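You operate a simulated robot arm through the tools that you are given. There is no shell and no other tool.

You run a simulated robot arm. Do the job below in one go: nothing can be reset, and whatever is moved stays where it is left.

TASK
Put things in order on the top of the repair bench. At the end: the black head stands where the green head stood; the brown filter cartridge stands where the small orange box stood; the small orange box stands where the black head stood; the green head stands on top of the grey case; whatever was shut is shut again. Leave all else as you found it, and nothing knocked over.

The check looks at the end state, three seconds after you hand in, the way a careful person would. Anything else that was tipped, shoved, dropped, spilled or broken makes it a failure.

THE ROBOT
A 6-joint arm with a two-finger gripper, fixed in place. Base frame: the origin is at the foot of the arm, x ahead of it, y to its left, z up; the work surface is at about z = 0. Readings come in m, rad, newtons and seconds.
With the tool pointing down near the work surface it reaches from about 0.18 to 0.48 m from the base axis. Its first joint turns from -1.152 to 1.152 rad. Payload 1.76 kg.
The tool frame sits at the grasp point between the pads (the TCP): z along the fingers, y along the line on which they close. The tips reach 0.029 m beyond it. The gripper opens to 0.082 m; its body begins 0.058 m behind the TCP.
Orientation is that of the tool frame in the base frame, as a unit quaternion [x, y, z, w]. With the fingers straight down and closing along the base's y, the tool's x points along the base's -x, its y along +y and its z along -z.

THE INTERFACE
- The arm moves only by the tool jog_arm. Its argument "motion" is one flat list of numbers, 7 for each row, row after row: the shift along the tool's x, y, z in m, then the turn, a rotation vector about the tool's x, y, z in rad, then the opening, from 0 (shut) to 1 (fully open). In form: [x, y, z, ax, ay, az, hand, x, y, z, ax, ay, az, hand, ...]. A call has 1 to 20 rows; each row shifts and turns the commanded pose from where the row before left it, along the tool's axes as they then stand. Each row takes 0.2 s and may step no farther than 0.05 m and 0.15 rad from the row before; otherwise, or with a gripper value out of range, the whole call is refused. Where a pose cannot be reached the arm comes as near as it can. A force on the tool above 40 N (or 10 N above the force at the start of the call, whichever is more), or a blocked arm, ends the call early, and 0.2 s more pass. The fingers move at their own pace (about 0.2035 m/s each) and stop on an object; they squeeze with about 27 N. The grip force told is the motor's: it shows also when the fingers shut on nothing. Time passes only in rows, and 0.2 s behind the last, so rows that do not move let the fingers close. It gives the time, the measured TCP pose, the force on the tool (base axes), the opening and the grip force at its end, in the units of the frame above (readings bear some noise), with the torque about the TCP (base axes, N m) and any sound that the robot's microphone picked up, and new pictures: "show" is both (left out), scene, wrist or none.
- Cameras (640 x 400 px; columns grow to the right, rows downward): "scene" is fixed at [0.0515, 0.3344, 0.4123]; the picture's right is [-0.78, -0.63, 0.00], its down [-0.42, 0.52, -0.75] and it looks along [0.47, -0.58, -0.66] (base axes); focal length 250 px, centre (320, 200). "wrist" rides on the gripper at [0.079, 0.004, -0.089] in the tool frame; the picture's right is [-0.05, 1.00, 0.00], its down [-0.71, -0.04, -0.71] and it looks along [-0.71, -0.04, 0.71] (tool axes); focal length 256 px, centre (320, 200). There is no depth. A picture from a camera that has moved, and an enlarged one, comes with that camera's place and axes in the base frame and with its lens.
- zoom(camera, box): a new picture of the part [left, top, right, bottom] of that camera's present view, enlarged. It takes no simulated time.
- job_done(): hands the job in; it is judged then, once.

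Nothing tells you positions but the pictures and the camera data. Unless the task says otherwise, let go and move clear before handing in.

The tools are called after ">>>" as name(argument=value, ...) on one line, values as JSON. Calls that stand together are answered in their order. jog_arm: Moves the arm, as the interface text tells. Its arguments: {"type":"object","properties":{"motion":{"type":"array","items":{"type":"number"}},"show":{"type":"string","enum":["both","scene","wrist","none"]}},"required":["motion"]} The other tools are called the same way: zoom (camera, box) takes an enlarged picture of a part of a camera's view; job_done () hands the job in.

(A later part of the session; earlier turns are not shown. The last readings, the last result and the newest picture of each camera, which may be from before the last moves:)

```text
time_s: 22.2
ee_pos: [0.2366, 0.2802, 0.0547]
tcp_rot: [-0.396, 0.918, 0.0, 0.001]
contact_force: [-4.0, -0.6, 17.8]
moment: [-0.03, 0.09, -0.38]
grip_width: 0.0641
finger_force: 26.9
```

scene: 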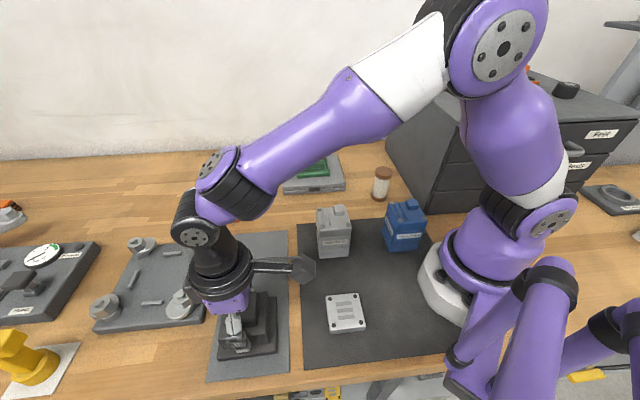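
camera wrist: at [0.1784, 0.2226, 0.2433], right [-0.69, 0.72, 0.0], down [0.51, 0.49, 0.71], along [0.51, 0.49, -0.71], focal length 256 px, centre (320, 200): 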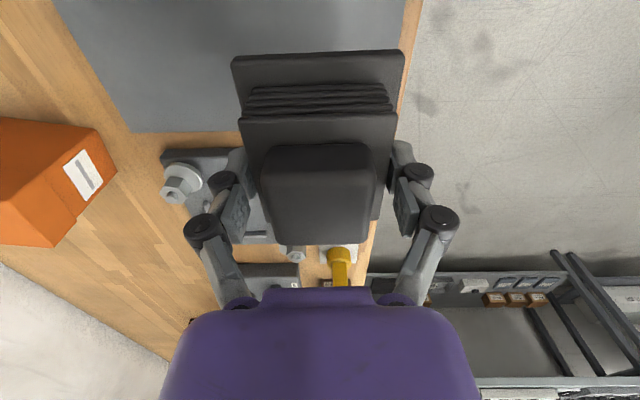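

The tool now reads 18 N upward, so the black head is standing on the strip. I'll ease off, open and rise.

>>> jog_arm(motion=[0, 0, -0.001, 0, 0, 0, 0.4, 0, 0, 0, 0, 0, 0, 0.8, 0, 0, 0, 0, 0, 0, 1, 0, 0, 0, 0, 0, 0, 1, 0, 0, -0.01, 0, 0, 0, 1, 0, 0, -0.03, 0, 0, 0, 1, 0, 0, -0.05, 0, 0, 0, 1, 0, 0, -0.03, 0, 0, 0, 1])

>>> zoom(camera="scene", box=[180, 220, 420, 400])

```text
time_s: 24.0
ee_pos: [0.2381, 0.2788, 0.1737]
tcp_rot: [-0.397, 0.918, -0.001, -0.001]
contact_force: [-0.6, -0.7, 1.6]
moment: [-0.01, -0.01, 0.04]
grip_width: 0.0821
finger_force: 0.1
camera wrist: at [0.1804, 0.2245, 0.2639], right [-0.69, 0.72, 0.0], down [0.51, 0.49, 0.71], along [0.51, 0.49, -0.71], focal length 256 px, centre (320, 200)
```

scene: 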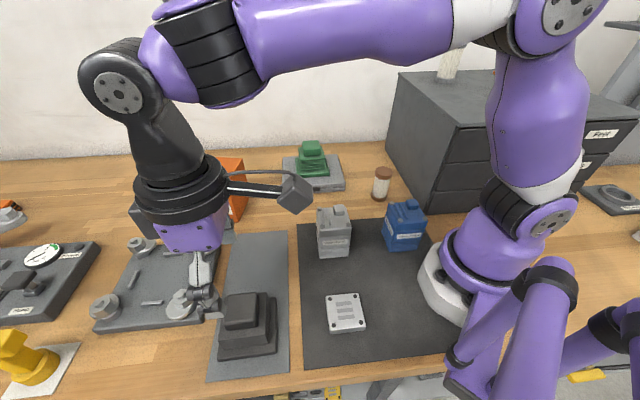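
wrist: 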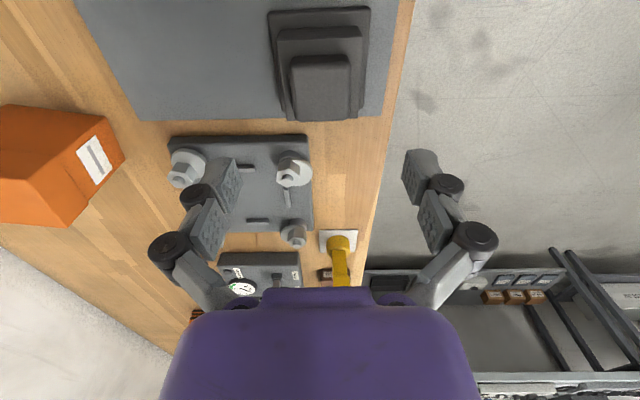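

```text
2.22 times, centred on (300, 310) of scene
camera zoom: at [0.0515, 0.3344, 0.4123], right [-0.78, -0.63, 0.0], down [-0.42, 0.52, -0.75], along [0.47, -0.58, -0.66], focal length 555 px, centre (364, -44)
```

zoom: 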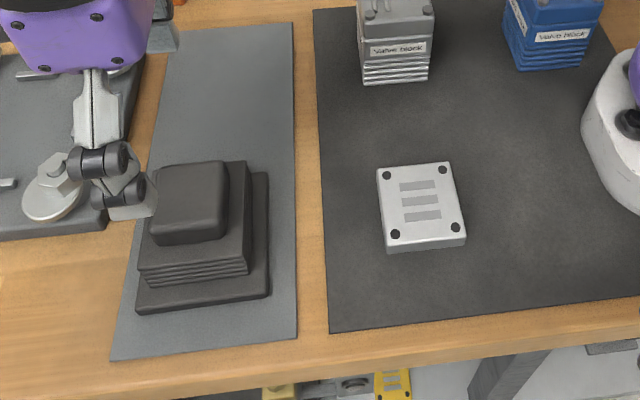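

The black head stands where the green one did, within about 3 mm. Now for the orange box; I'll zoom in on it from both cameras for size, tilt and turn.

>>> zoom(camera="wrist", box=[0, 90, 140, 240])

>>> jog_arm(motion=[0.03, 0, -0.03, 0, 0, 0.14, 1, 0.03, -0.03, 0, 0, 0, 0.14, 1, 0, -0.04, 0, 0, 0, 0.14, 1, 0, -0.04, 0, 0, 0, 0.14, 1])

>>> zoom(camera="scene", box=[170, 130, 280, 230])

```text
2.67 times, centred on (70, 165) of wrist
camera zoom: at [0.1804, 0.2245, 0.2639], right [-0.69, 0.72, 0.0], down [0.51, 0.49, 0.71], along [0.51, 0.49, -0.71], focal length 683 px, centre (987, 293)
```

zoom: 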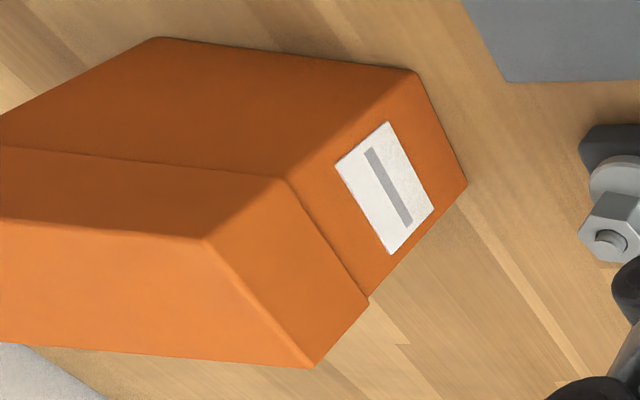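

```text
time_s: 25.0
ee_pos: [0.2491, 0.1434, 0.2036]
tcp_rot: [-0.127, 0.992, 0.0, 0.0]
contact_force: [0.6, 0.2, 0.3]
moment: [-0.03, 0.01, -0.02]
grip_width: 0.0819
finger_force: 0.0
camera wrist: at [0.1711, 0.1275, 0.2932], right [-0.2, 0.98, 0.0], down [0.69, 0.14, 0.71], along [0.69, 0.14, -0.71], focal length 256 px, centre (320, 200)
```

scene: 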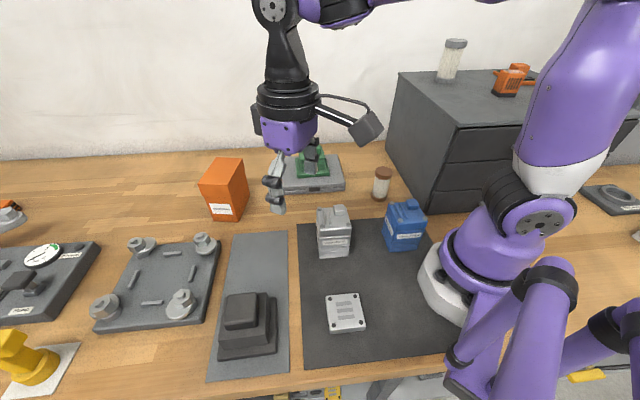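
wrist: 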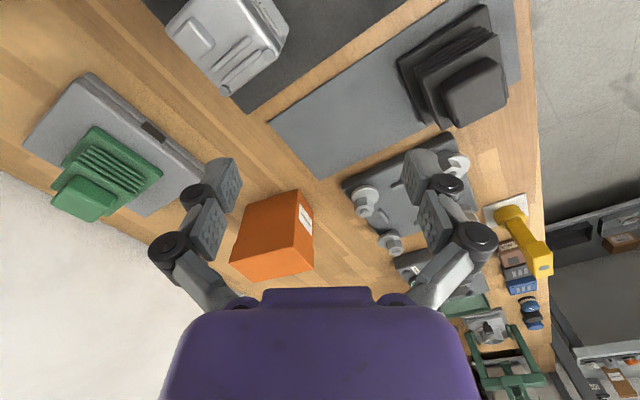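

```text
4.00 times, centred on (225, 180) of scene
camera zoom: at [0.0514, 0.3344, 0.4123], right [-0.78, -0.63, 0.0], down [-0.42, 0.52, -0.75], along [0.47, -0.58, -0.66], focal length 998 px, centre (700, 280)
```

zoom: 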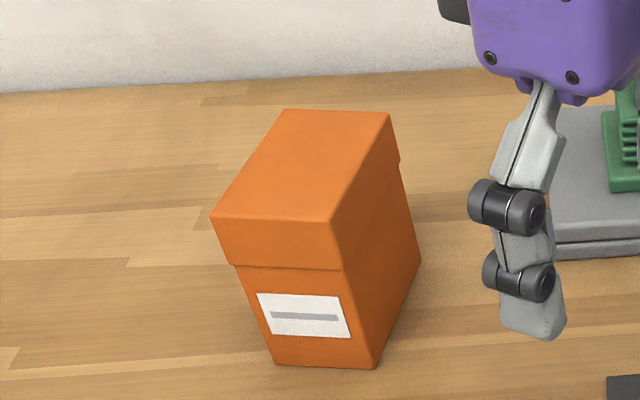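

The orange box measures about 0.058 × 0.097 × 0.107 m with a lid-like rim, and its narrow side points nearly straight out from the arm. I'll turn the gripper to close across that side and tilt it along the long side for reach; the turn comes first.

>>> jog_arm(motion=[0, 0, 0, 0, 0, -0.137, 1, 0, 0, 0, 0, 0, -0.137, 1, 0, 0, 0, 0, 0, -0.137, 1, 0, 0, 0, 0, 0, -0.137, 1, 0, 0, 0, 0, 0, -0.137, 1, 0, 0, 0, 0, 0, -0.137, 1, 0, 0, 0, 0, 0, -0.137, 1, 0, 0, 0, 0, 0, -0.137, 1, 0, 0, 0, 0, 0, -0.137, 1, 0, 0, 0, 0, 0, -0.137, 1, 0, 0, 0, 0, 0, -0.137, 1, 0, 0, 0, 0, 0, -0.137, 1, 0, 0, 0, 0, 0, -0.137, 1, 0, 0, 0, 0, 0, -0.137, 1])

```text
time_s: 28.0
ee_pos: [0.2484, 0.1439, 0.2055]
tcp_rot: [0.886, -0.464, -0.001, -0.001]
contact_force: [0.4, -0.4, -0.4]
moment: [-0.02, 0.0, 0.05]
grip_width: 0.0819
finger_force: 0.0
camera wrist: at [0.2895, 0.0766, 0.2945], right [-0.85, -0.53, 0.0], down [-0.37, 0.6, 0.71], along [-0.37, 0.6, -0.71], focal length 256 px, centre (320, 200)
```

scene: 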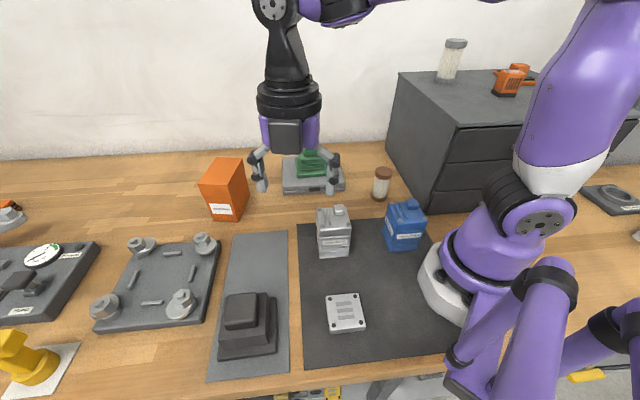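
wrist: 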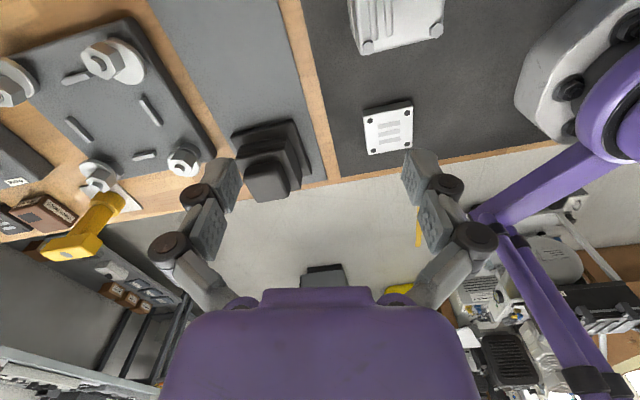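

The turn worked. Now I'll tilt the gripper about 35° along the box's long side (plus 3° outward) and move above the box.

>>> jog_arm(motion=[0, 0, 0, 0.0524, 0, 0, 1, 0, 0, 0, 0, 0.1222, 0, 1, 0, 0, 0, 0, 0.1222, 0, 1, 0, 0, 0, 0, 0.1222, 0, 1, 0, 0, 0, 0, 0.1222, 0, 1, 0, 0, 0, 0, 0.1222, 0, 1, 0.0167, -0.02818, 0.01972, 0, 0, 0, 1, 0.0167, -0.02818, 0.01972, 0, 0, 0, 1, 0.0167, -0.02818, 0.01972, 0, 0, 0, 1, 0.0167, -0.02818, 0.01972, 0, 0, 0, 1, 0.0167, -0.02818, 0.01972, 0, 0, 0, 1, 0.0167, -0.02818, 0.01972, 0, 0, 0, 1])

>>> zoom(camera="scene", box=[150, 80, 310, 240])

```text
time_s: 30.6
ee_pos: [0.4368, 0.1048, 0.1748]
tcp_rot: [0.841, -0.448, 0.279, 0.116]
contact_force: [0.6, -0.5, -0.4]
moment: [0.01, 0.0, 0.02]
grip_width: 0.0815
finger_force: 0.0
out of reach, approached as far as the arm can: row 11, 12
camera wrist: at [0.4367, 0.0873, 0.2933], right [-0.84, -0.53, -0.08], down [-0.54, 0.82, 0.18], along [-0.03, 0.19, -0.98], focal length 256 px, centre (320, 200)
```

scene: 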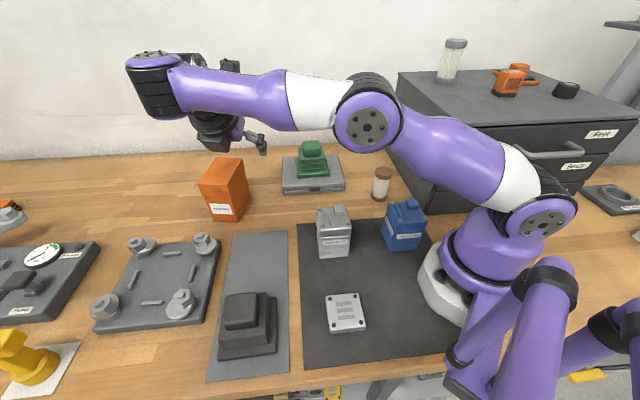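
wrist: 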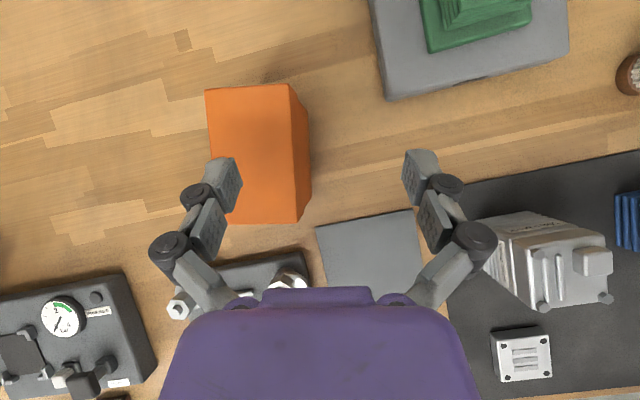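

```text
2.50 times, centred on (230, 160) of scene
camera zoom: at [0.0514, 0.3344, 0.4123], right [-0.78, -0.63, 0.0], down [-0.42, 0.52, -0.75], along [0.47, -0.58, -0.66], focal length 624 px, centre (545, 300)
```

zoom: 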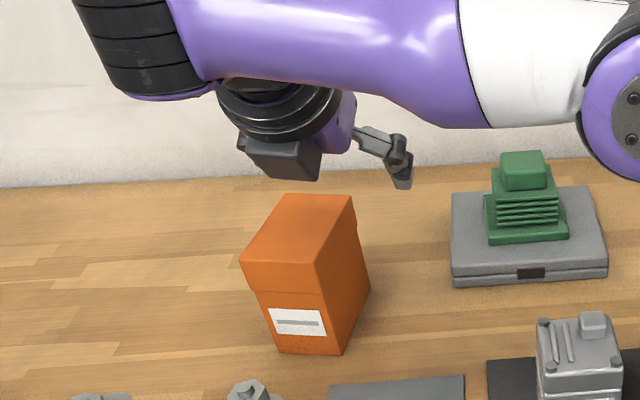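

The tilted pose stops about 4 cm short of the target, and the wrist camera now looks straight down on the box. I'll test whether being lower extends the reach.

>>> jog_arm(motion=[-0.0076, -0.01435, 0.01085, 0, 0, 0, 1, -0.0076, -0.01435, 0.01085, 0, 0, 0, 1])

```text
time_s: 31.2
ee_pos: [0.4425, 0.1121, 0.1566]
tcp_rot: [0.84, -0.451, 0.277, 0.118]
contact_force: [-0.2, 0.5, -0.2]
moment: [-0.01, -0.01, 0.0]
grip_width: 0.0819
finger_force: 0.0
out of reach, approached as far as the arm can: row 1, 2
camera wrist: at [0.4409, 0.0946, 0.275], right [-0.84, -0.53, -0.08], down [-0.54, 0.83, 0.18], along [-0.03, 0.19, -0.98], focal length 256 px, centre (320, 200)
```

scene: 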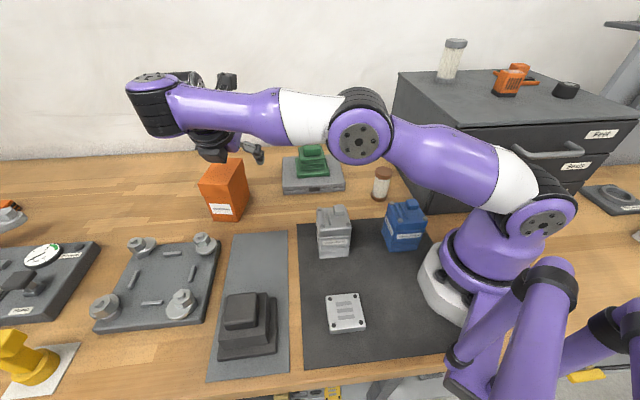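
wrist: 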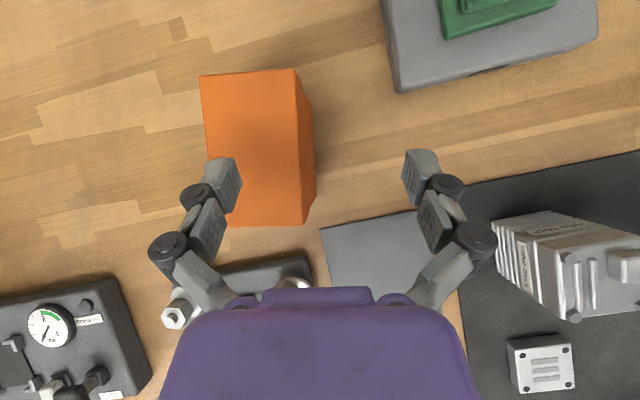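

Going lower helps, but a sideways tilt costs too much reach, so a nearly upright grip leaning slightly outward should be better. First I'll use this top-down view to pin down the box exactly.

>>> zoom(camera="wrist", box=[170, 40, 350, 250])

```text
1.90 times, centred on (260, 145) of wrist
camera zoom: at [0.4409, 0.0946, 0.275], right [-0.84, -0.53, -0.08], down [-0.54, 0.83, 0.18], along [-0.03, 0.19, -0.98], focal length 488 px, centre (434, 305)
```

zoom: 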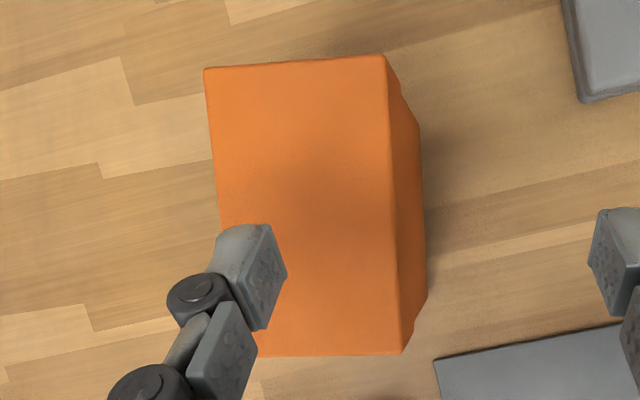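

From this view the box's centre is (0.491, 0.125), its long side at -55.5°, confirming the earlier measurements. I'll back off, stand the gripper nearly upright with about 12° outward lean, and hover again.

>>> jog_arm(motion=[0.0066, 0.0294, -0.0095, 0, 0, 0, 1, 0, 0, 0, 0, -0.1222, 0, 1, 0, 0, 0, 0, -0.1222, 0, 1, 0, 0, 0, 0, -0.1222, 0, 1, 0, 0, 0, 0, -0.1222, 0, 1, 0, 0, 0, 0, -0.1222, 0, 1, 0, 0, 0, 0.0758, 0, 0, 1, 0, 0, 0, 0.0758, 0, 0, 1, 0, 0, 0, 0, 0.077, 0, 1, 0.002, -0.0262, 0.0141, 0, 0, 0, 1, 0.002, -0.0262, 0.0141, 0, 0, 0, 1])

>>> zoom(camera="scene", box=[150, 80, 310, 240])

```text
time_s: 33.6
ee_pos: [0.4658, 0.1229, 0.1488]
tcp_rot: [0.878, -0.466, 0.081, -0.072]
contact_force: [-0.1, 0.0, 0.5]
moment: [-0.02, 0.06, 0.0]
grip_width: 0.0818
finger_force: 0.1
camera wrist: at [0.4875, 0.0502, 0.2418], right [-0.83, -0.51, -0.21], down [-0.51, 0.57, 0.64], along [-0.21, 0.64, -0.74], focal length 256 px, centre (320, 200)
```

scene: 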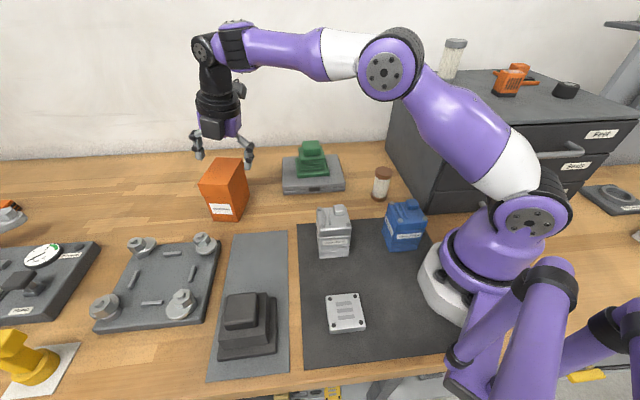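
wrist: 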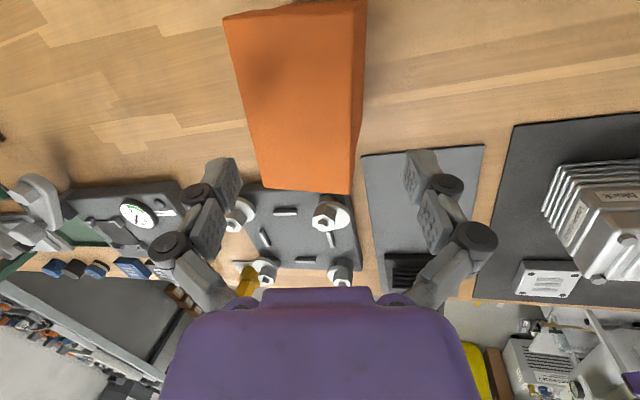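

```text
2.50 times, centred on (230, 160) of scene
camera zoom: at [0.0514, 0.3344, 0.4123], right [-0.78, -0.63, 0.0], down [-0.42, 0.52, -0.75], along [0.47, -0.58, -0.66], focal length 624 px, centre (545, 300)
```

zoom: 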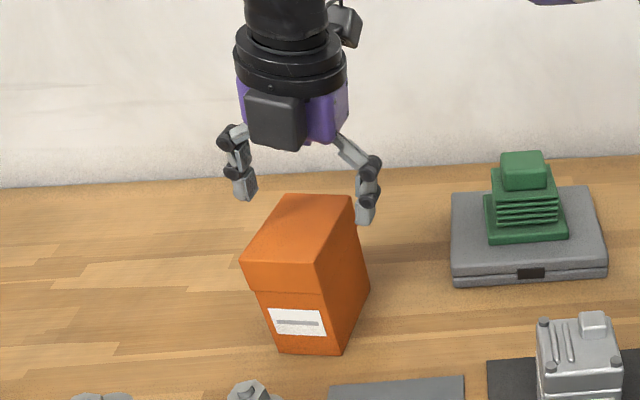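

The upright, outward-leaning pose is reachable. I'll step out and lower until the fingertips are about level with the top of the box, then check the clearance on both sides.

>>> jog_arm(motion=[0.0003, -0.0117, 0.0166, 0, 0, 0, 1, 0, 0, 0, 0, 0, 0, 1])

>>> zoom(camera="scene", box=[170, 110, 290, 230])

```text
time_s: 34.2
ee_pos: [0.4795, 0.1321, 0.1359]
tcp_rot: [0.879, -0.465, 0.08, -0.072]
contact_force: [-0.2, 0.4, -0.2]
moment: [0.03, 0.0, -0.01]
grip_width: 0.082
finger_force: 0.0
camera wrist: at [0.501, 0.0583, 0.2285], right [-0.83, -0.51, -0.21], down [-0.51, 0.57, 0.64], along [-0.21, 0.64, -0.74], focal length 256 px, centre (320, 200)
```

scene: 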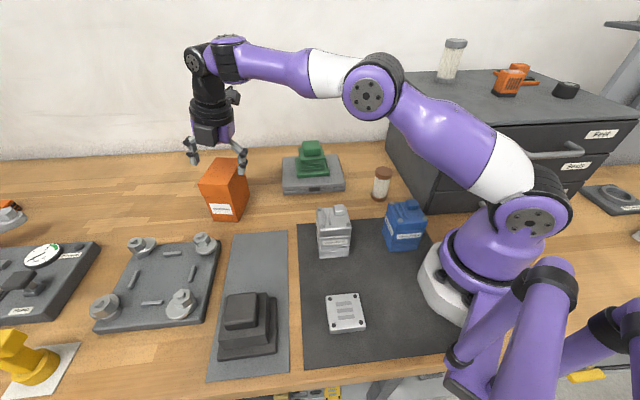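
wrist: 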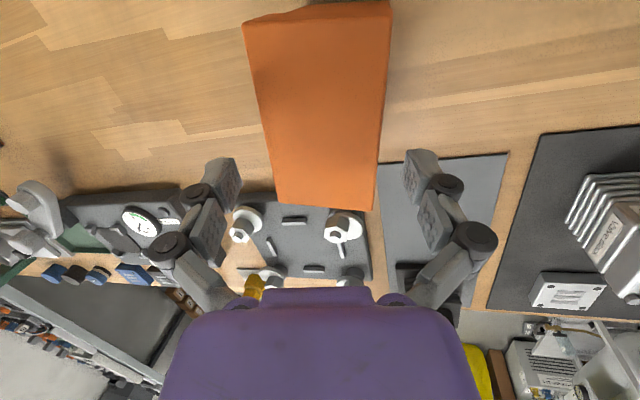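

```text
3.33 times, centred on (230, 170) of scene
camera zoom: at [0.0515, 0.3344, 0.4123], right [-0.78, -0.63, 0.0], down [-0.42, 0.52, -0.75], along [0.47, -0.58, -0.66], focal length 832 px, centre (620, 300)
```

zoom: 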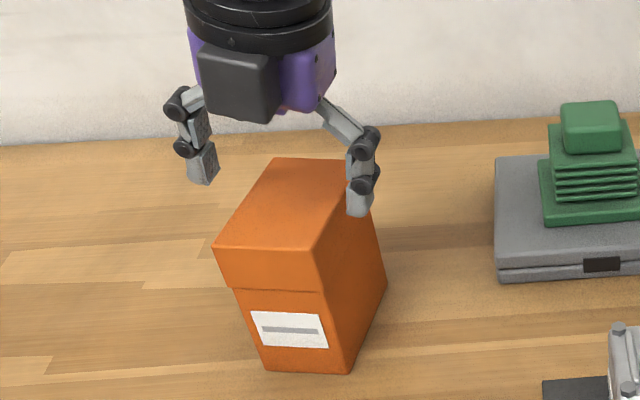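

The box is centred between the fingers with clearance on both sides. I'll go down to 0.10 m while easing the lean, then check.

>>> jog_arm(motion=[-0.0014, 0.0022, 0.0179, -0.019, 0, 0, 1, -0.0014, 0.0022, 0.0179, -0.019, 0, 0, 1, 0, 0, 0, 0, 0, 0, 1])

>>> zoom(camera="scene", box=[170, 110, 290, 230])

```text
time_s: 35.0
ee_pos: [0.4813, 0.1319, 0.098]
tcp_rot: [0.879, -0.467, 0.072, -0.056]
contact_force: [-0.7, -0.1, -0.2]
moment: [0.0, -0.01, 0.01]
grip_width: 0.0823
finger_force: 0.1
camera wrist: at [0.5063, 0.0611, 0.1925], right [-0.84, -0.51, -0.17], down [-0.49, 0.59, 0.65], along [-0.23, 0.63, -0.74], focal length 256 px, centre (320, 200)
```

scene: 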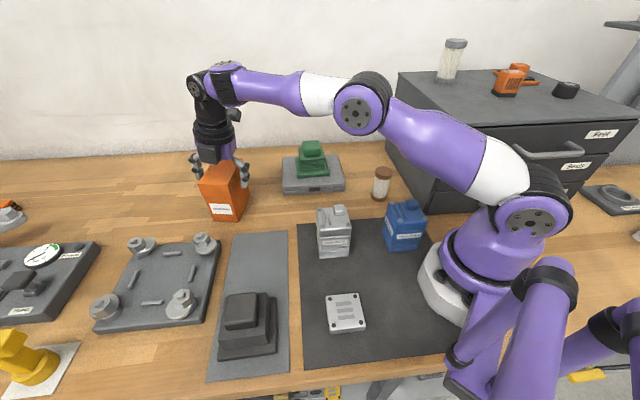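
wrist: 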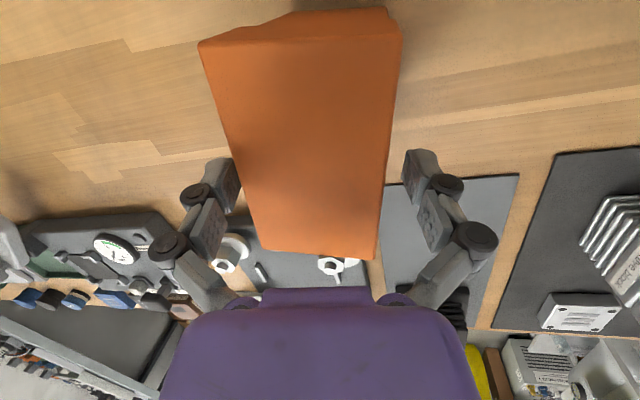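

```text
3.33 times, centred on (230, 170) of scene
camera zoom: at [0.0515, 0.3344, 0.4123], right [-0.78, -0.63, 0.0], down [-0.42, 0.52, -0.75], along [0.47, -0.58, -0.66], focal length 832 px, centre (620, 300)
```

zoom: 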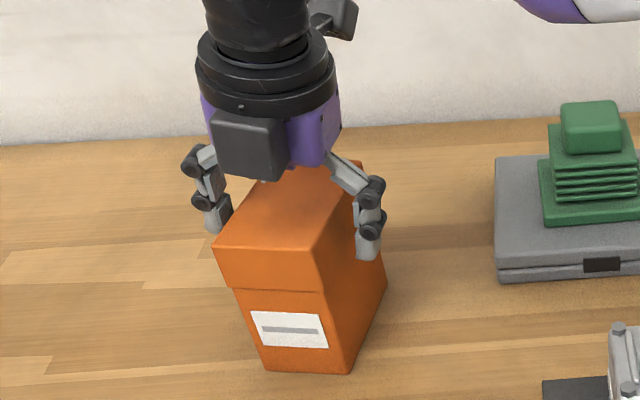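

The fingers straddle the box, with slightly less room on the far side. I'll shift 3 mm outward and lower to about 0.07 m.

>>> jog_arm(motion=[0, -0.003, 0.0005, 0, 0, 0, 1, -0.0011, 0.0001, 0.0141, -0.013, 0, 0, 1, -0.0011, 0.0001, 0.0141, -0.013, 0, 0, 1, 0, 0, 0, 0, 0, 0, 1])

>>> zoom(camera="scene", box=[170, 110, 290, 230])

>>> zoom(camera="wrist", box=[160, 0, 480, 310])

```text
time_s: 36.0
ee_pos: [0.4879, 0.1354, 0.07]
tcp_rot: [0.88, -0.468, 0.066, -0.044]
contact_force: [-0.5, -0.2, 0.2]
moment: [0.03, 0.01, -0.02]
grip_width: 0.082
finger_force: 0.0
camera wrist: at [0.515, 0.0663, 0.1642], right [-0.85, -0.51, -0.14], down [-0.47, 0.6, 0.65], along [-0.25, 0.62, -0.75], focal length 256 px, centre (320, 200)
```

scene: 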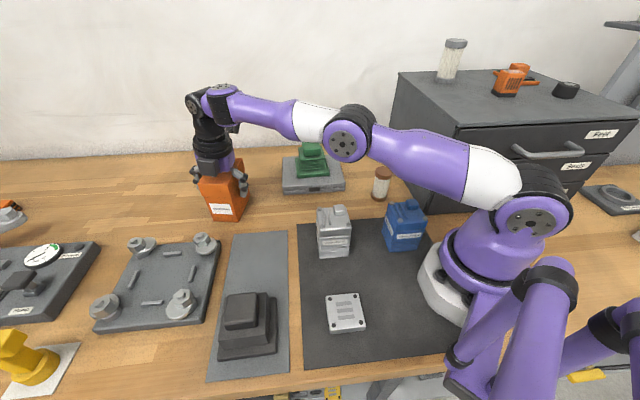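
wrist: 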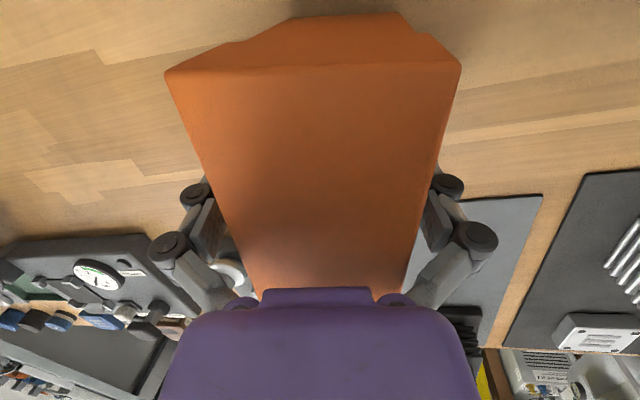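

```text
3.33 times, centred on (230, 170) of scene
camera zoom: at [0.0515, 0.3344, 0.4123], right [-0.78, -0.63, 0.0], down [-0.42, 0.52, -0.75], along [0.47, -0.58, -0.66], focal length 832 px, centre (620, 300)
```

zoom: 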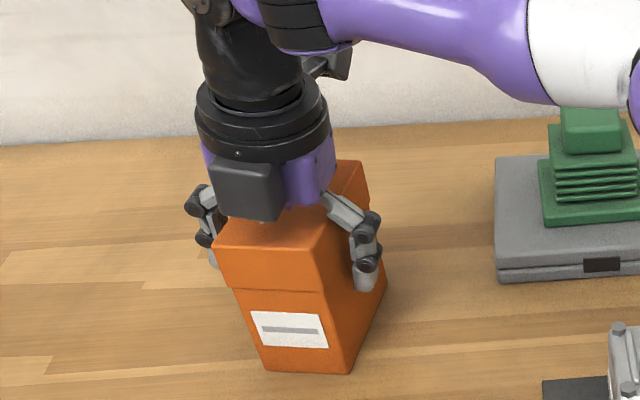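

```text
1.29 times, centred on (320, 155) of wrist
camera zoom: at [0.515, 0.0663, 0.1642], right [-0.85, -0.51, -0.14], down [-0.47, 0.6, 0.65], along [-0.25, 0.62, -0.75], focal length 330 px, centre (320, 258)
```

zoom: 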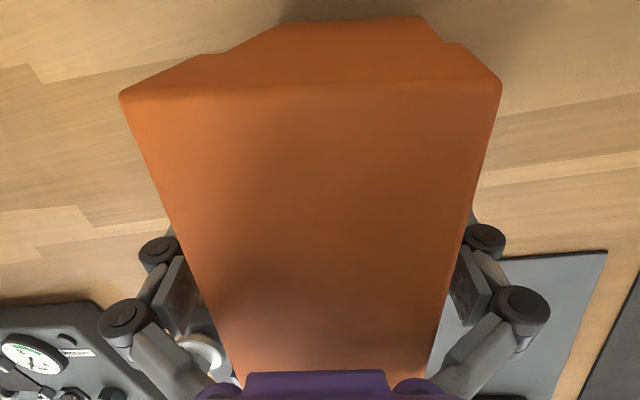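

The fingers sit either side of the box with no contact and the palm clear of the top. I'll close in small steps.

>>> jog_arm(motion=[0, 0, 0, 0, 0, 0, 0.92, 0, 0, 0, 0, 0, 0, 0.87, 0, 0, 0, 0, 0, 0, 0.83, 0, 0, 0, 0, 0, 0, 0.8, 0, 0, 0, 0, 0, 0, 0.77])

>>> zoom(camera="scene", box=[170, 110, 290, 230])

```text
time_s: 37.2
ee_pos: [0.4876, 0.1358, 0.07]
tcp_rot: [0.88, -0.468, 0.066, -0.045]
contact_force: [-5.8, -2.9, 15.2]
moment: [-0.43, 0.85, -0.06]
grip_width: 0.0671
finger_force: 27.1
camera wrist: at [0.515, 0.0662, 0.1653], right [-0.85, -0.51, -0.14], down [-0.47, 0.6, 0.65], along [-0.25, 0.62, -0.75], focal length 256 px, centre (320, 200)
```

scene: 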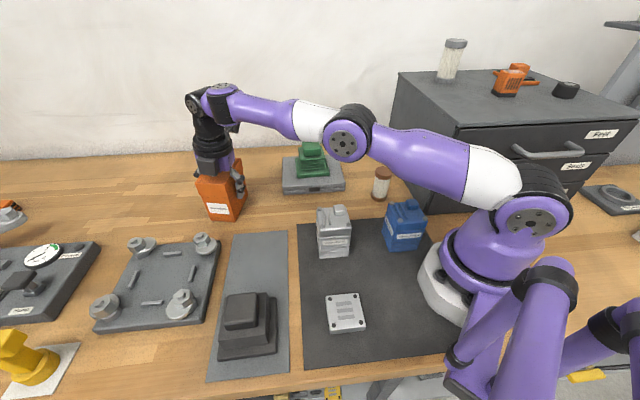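
wrist: 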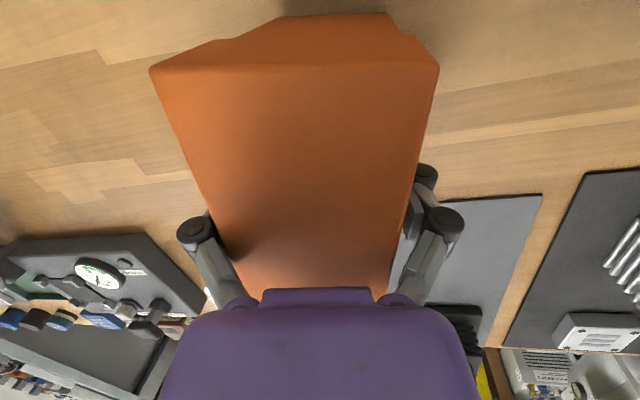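

```text
3.33 times, centred on (230, 170) of scene
camera zoom: at [0.0514, 0.3344, 0.4124], right [-0.78, -0.63, 0.0], down [-0.42, 0.52, -0.75], along [0.47, -0.58, -0.66], focal length 832 px, centre (620, 300)
```

zoom: 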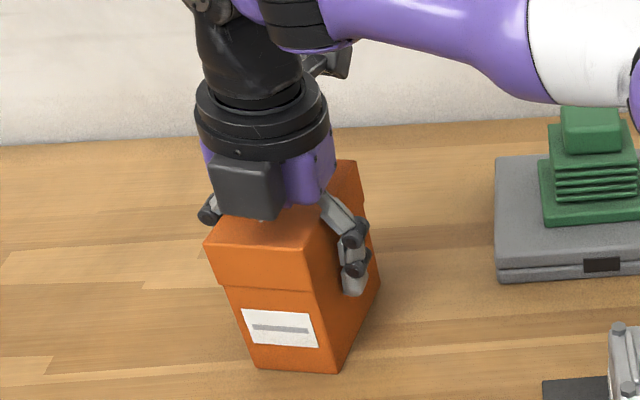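

The box is caught at 0.067 m and has leaned slightly into line with the pads, as expected. I'll finish the squeeze and lift a few millimetres to see whether the lid and body rise together.

>>> jog_arm(motion=[0, 0, 0, 0, 0, 0, 0.7, 0, 0, 0, 0, 0, 0, 0.6, 0, 0, -0.006, 0, 0, 0, 0.6, 0, 0, -0.006, 0, 0, 0, 0.6, 0, 0, 0, 0, 0, 0, 0.6])

>>> zoom(camera="scene", box=[170, 110, 290, 230])

```text
time_s: 38.4
ee_pos: [0.4863, 0.1362, 0.0825]
tcp_rot: [0.881, -0.467, 0.066, -0.043]
contact_force: [-0.2, 0.2, -1.7]
moment: [0.04, -0.01, -0.03]
grip_width: 0.0618
finger_force: 27.3
camera wrist: at [0.5127, 0.066, 0.1763], right [-0.85, -0.51, -0.14], down [-0.47, 0.6, 0.65], along [-0.25, 0.62, -0.75], focal length 256 px, centre (320, 200)
```

scene: 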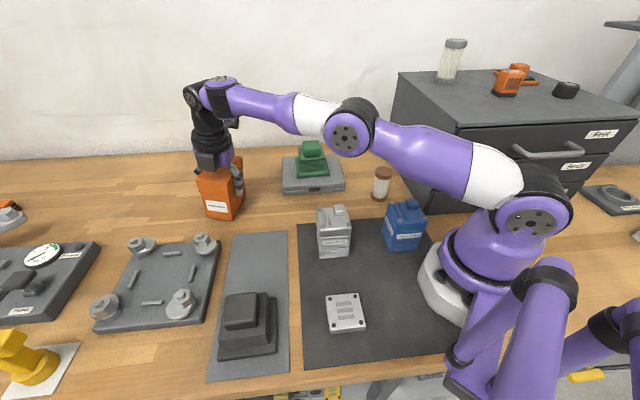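
wrist: 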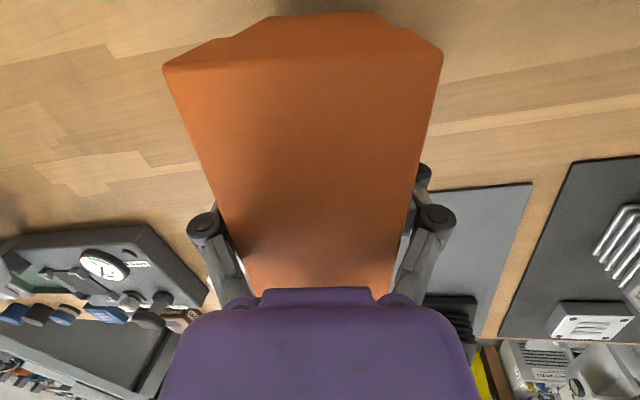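

```text
3.33 times, centred on (230, 170) of scene
camera zoom: at [0.0515, 0.3344, 0.4123], right [-0.78, -0.63, 0.0], down [-0.42, 0.52, -0.75], along [0.47, -0.58, -0.66], focal length 832 px, centre (620, 300)
```

zoom: 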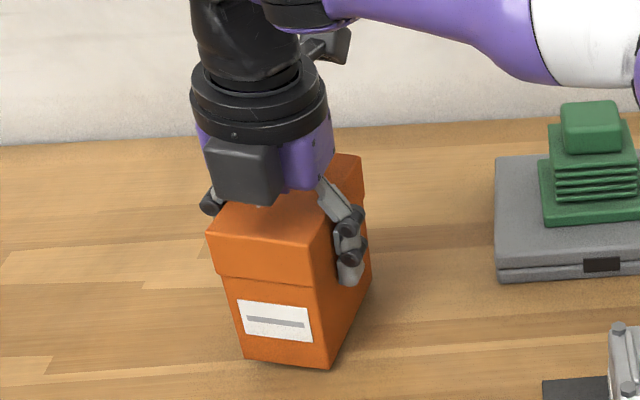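

Lid and body appear to have risen together, weighing about 0.17 kg. I'll lift further, drawing back slightly toward the arm, and confirm.

>>> jog_arm(motion=[0, 0.005, -0.015, 0, 0, 0, 0.5, 0, 0.005, -0.02, 0, 0, 0, 0.5, 0, 0.005, -0.02, 0, 0, 0, 0.5])

>>> zoom(camera="scene", box=[150, 90, 300, 230])

```text
time_s: 39.2
ee_pos: [0.4674, 0.1262, 0.1352]
tcp_rot: [0.88, -0.467, 0.066, -0.045]
contact_force: [-1.2, -0.8, -1.8]
moment: [0.01, -0.03, 0.0]
grip_width: 0.0615
finger_force: 27.0
camera wrist: at [0.4928, 0.0559, 0.2305], right [-0.85, -0.51, -0.14], down [-0.47, 0.6, 0.65], along [-0.25, 0.62, -0.75], focal length 256 px, centre (320, 200)
```

scene: 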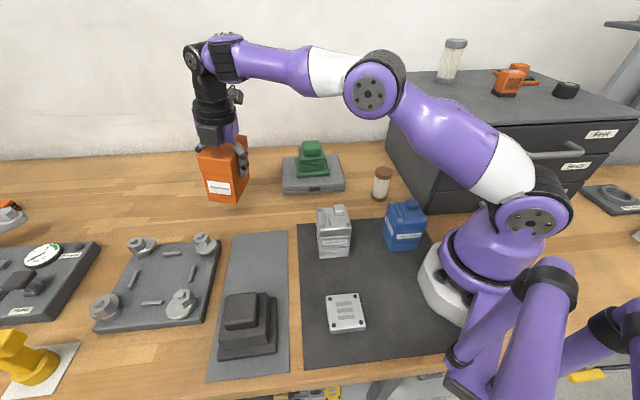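
wrist: 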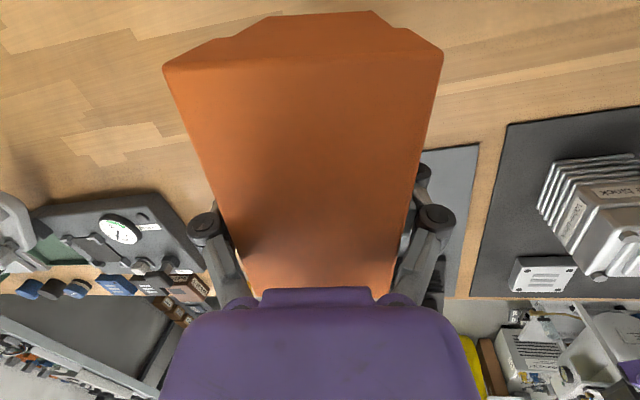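

```text
2.86 times, centred on (225, 160) of scene
camera zoom: at [0.0515, 0.3344, 0.4123], right [-0.78, -0.63, 0.0], down [-0.42, 0.52, -0.75], along [0.47, -0.58, -0.66], focal length 713 px, centre (591, 314)
```

zoom: 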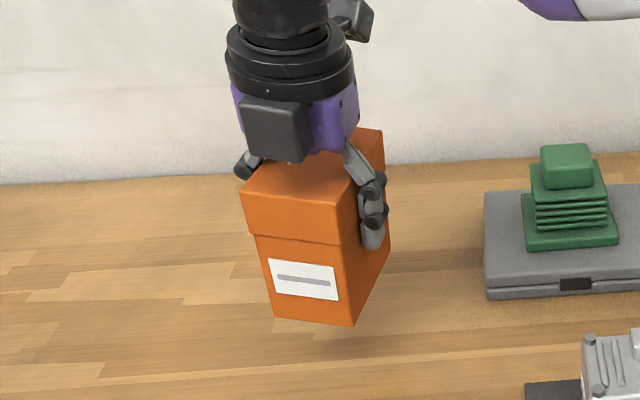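

The whole box is in the air, so lid and body are one piece. I'll draw it back, level it, turn it to match the strip, and bring it toward the black head's old spot at (0.329, 0.1845).

>>> jog_arm(motion=[0.0013, 0.0177, -0.0176, 0, 0, 0, 0.5, 0.0013, 0.0177, -0.0176, 0, 0, 0, 0.5, 0, 0, 0, -0.07, 0, 0, 0.5, 0, 0, 0, -0.07, 0, 0, 0.5, 0, 0, 0, 0.00655, 0, -0.0853, 0.5, 0, 0, 0, 0.00655, 0, -0.0853, 0.5, -0.03615, 0.0047, 0.0035, 0, 0, 0, 0.5, -0.03615, 0.0047, 0.0035, 0, 0, 0, 0.5, -0.03615, 0.0047, 0.0035, 0, 0, 0, 0.5, -0.03615, 0.0047, 0.0035, 0, 0, 0, 0.5, 0, 0, 0, 0, 0, 0, 0.5])

>>> zoom(camera="scene", box=[160, 120, 320, 300])

```text
time_s: 41.6
ee_pos: [0.2987, 0.2109, 0.1361]
tcp_rot: [0.918, -0.394, 0.034, 0.014]
contact_force: [-0.1, -0.5, -1.1]
moment: [0.05, -0.01, -0.04]
grip_width: 0.0616
finger_force: 27.2
out of reach, approached as far as the arm can: row 4
camera wrist: at [0.3451, 0.1544, 0.2313], right [-0.76, -0.65, -0.01], down [-0.49, 0.57, 0.65], along [-0.42, 0.5, -0.76], focal length 256 px, centre (320, 200)
```

scene: 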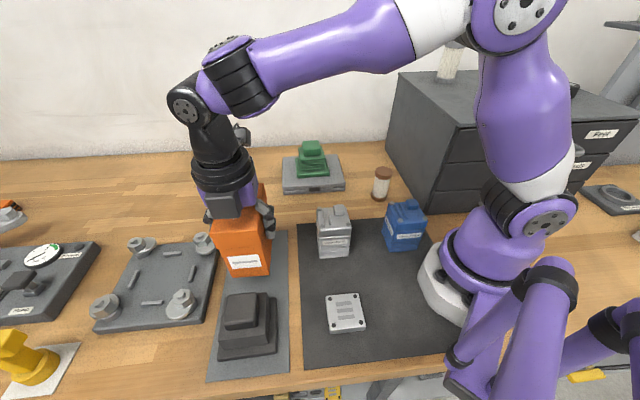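
wrist: 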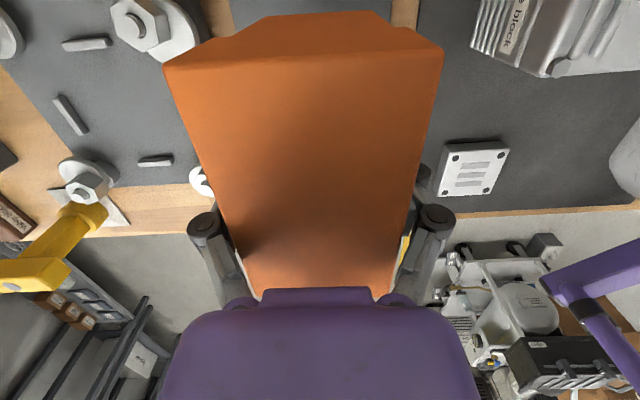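

```text
2.22 times, centred on (240, 210) of scene
camera zoom: at [0.0514, 0.3344, 0.4123], right [-0.78, -0.63, 0.0], down [-0.42, 0.52, -0.75], along [0.47, -0.58, -0.66], focal length 555 px, centre (498, 178)
```

zoom: 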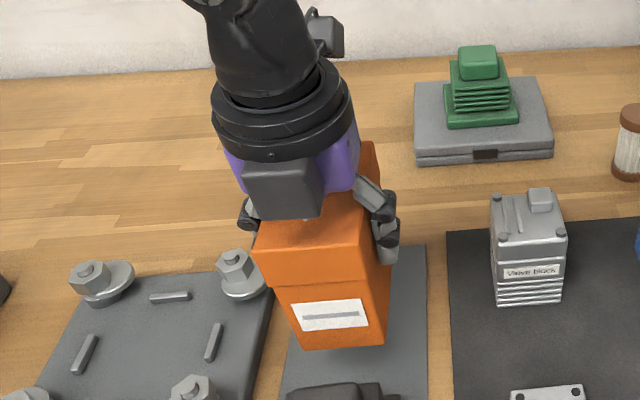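

The box is level and lined up with the strip, but 3 cm too close to the black head. I'll shift it back along the strip to the right spot and lower partway.

>>> jog_arm(motion=[0.0143, -0.0018, 0.001, 0, 0, 0, 0.5, 0.0143, -0.0018, 0.001, 0, 0, 0, 0.5, -0.001, 0, 0.015, 0, 0, 0, 0.5, -0.001, 0, 0.015, 0, 0, 0, 0.5, 0, 0, 0, 0, 0, 0, 0.5])

>>> zoom(camera="scene", box=[180, 170, 320, 290])

```text
time_s: 42.8
ee_pos: [0.3194, 0.1911, 0.1063]
tcp_rot: [0.918, -0.395, 0.035, 0.014]
contact_force: [0.1, -0.4, -2.3]
moment: [0.0, 0.02, -0.02]
grip_width: 0.0616
finger_force: 27.3
camera wrist: at [0.3662, 0.1357, 0.2018], right [-0.76, -0.65, 0.0], down [-0.49, 0.57, 0.65], along [-0.42, 0.5, -0.76], focal length 256 px, centre (320, 200)
```

scene: 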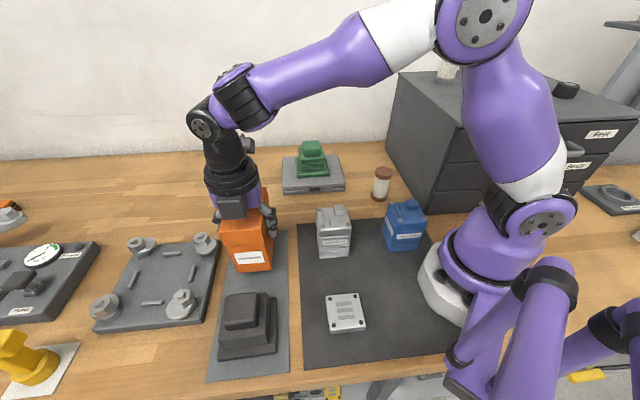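
wrist: 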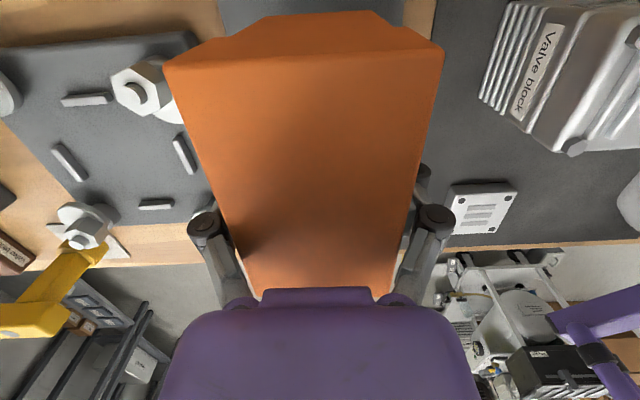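

```text
3.33 times, centred on (250, 230) of scene
camera zoom: at [0.0515, 0.3344, 0.4123], right [-0.78, -0.63, 0.0], down [-0.42, 0.52, -0.75], along [0.47, -0.58, -0.66], focal length 832 px, centre (553, 100)
```

zoom: 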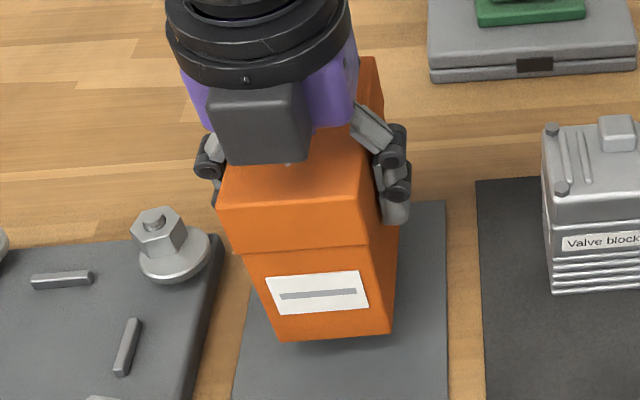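

The box is level over the spot within 2 mm. I'll lower it until it touches down.

>>> jog_arm(motion=[-0.001, -0.002, 0.015, 0, 0, 0, 0.5, -0.001, 0, 0.015, 0, 0, 0, 0.5, 0, 0, 0.003, 0, 0, 0, 0.5, 0, 0, 0.002, 0, 0, 0, 0.5])

>>> zoom(camera="scene", box=[180, 170, 320, 290])

```text
time_s: 43.7
ee_pos: [0.3207, 0.1932, 0.0756]
tcp_rot: [0.918, -0.394, 0.035, 0.012]
contact_force: [-3.3, -1.5, 9.1]
moment: [-0.29, 0.39, 0.02]
grip_width: 0.0615
finger_force: 26.8
stopped in row 4: the force on the tool passed its limit at 44 N (the readings are from after the stop); the commanded pose is now the measured one
camera wrist: at [0.3675, 0.1372, 0.1713], right [-0.76, -0.65, -0.01], down [-0.5, 0.57, 0.65], along [-0.42, 0.5, -0.76], focal length 256 px, centre (320, 200)
```

scene: 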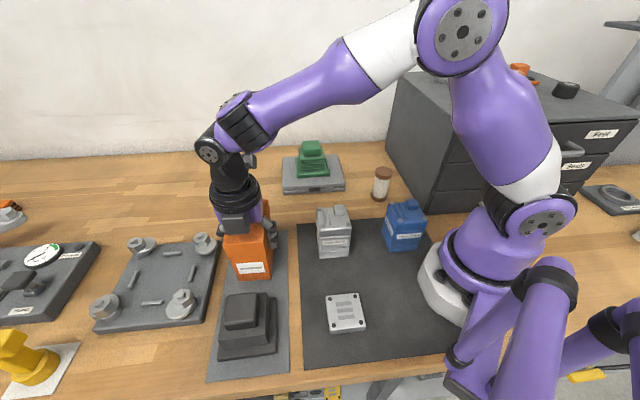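
wrist: 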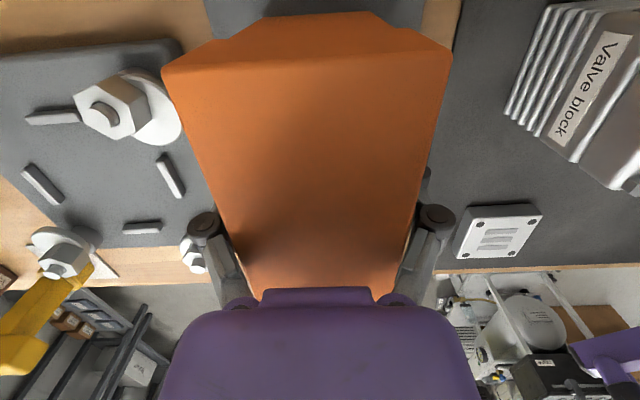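

```text
3.33 times, centred on (250, 230) of scene
camera zoom: at [0.0514, 0.3344, 0.4124], right [-0.78, -0.63, 0.0], down [-0.42, 0.52, -0.75], along [0.47, -0.58, -0.66], focal length 832 px, centre (553, 100)
```

zoom: 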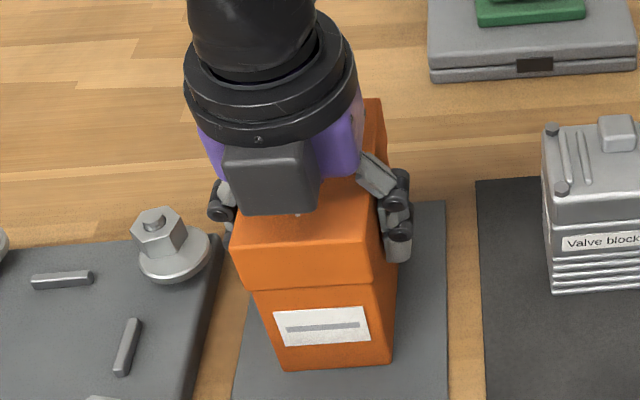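

The box has touched down. I'll release it gently now and rise straight out.

>>> jog_arm(motion=[0, 0, 0, 0, 0, 0, 0.78, 0, 0, 0, 0, 0, 0, 0.85, 0, 0, 0, 0, 0, 0, 0.93, 0, 0, 0, 0, 0, 0, 1])

>>> zoom(camera="scene", box=[180, 170, 320, 290])

```text
time_s: 44.7
ee_pos: [0.3216, 0.1933, 0.0757]
tcp_rot: [0.918, -0.395, 0.035, 0.012]
contact_force: [1.0, -0.8, 0.4]
moment: [0.01, -0.04, -0.02]
grip_width: 0.0819
finger_force: 0.0
camera wrist: at [0.3676, 0.1373, 0.171], right [-0.76, -0.65, -0.01], down [-0.5, 0.57, 0.65], along [-0.42, 0.5, -0.76], focal length 256 px, centre (320, 200)
```

scene: 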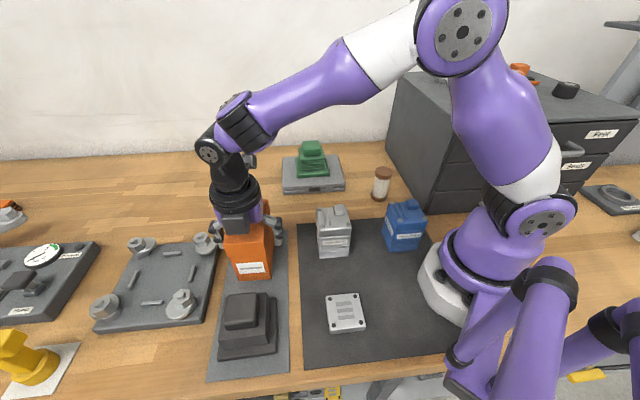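
wrist: 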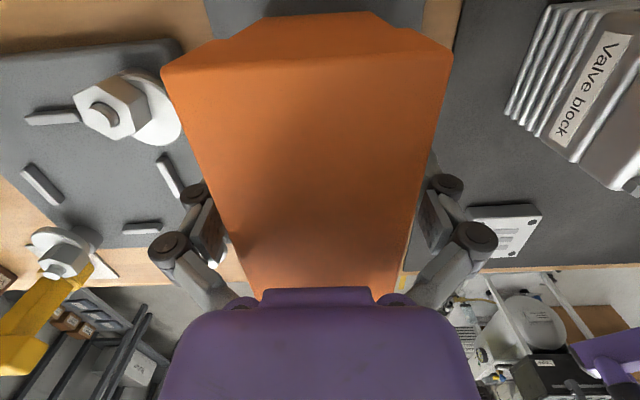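

```text
3.33 times, centred on (250, 230) of scene
camera zoom: at [0.0515, 0.3344, 0.4123], right [-0.78, -0.63, 0.0], down [-0.42, 0.52, -0.75], along [0.47, -0.58, -0.66], focal length 832 px, centre (553, 100)
```

zoom: 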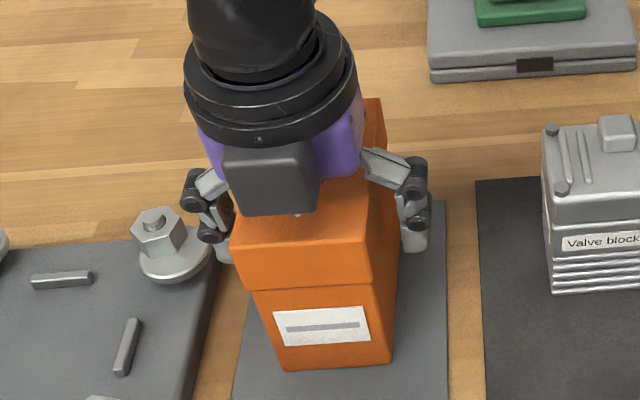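

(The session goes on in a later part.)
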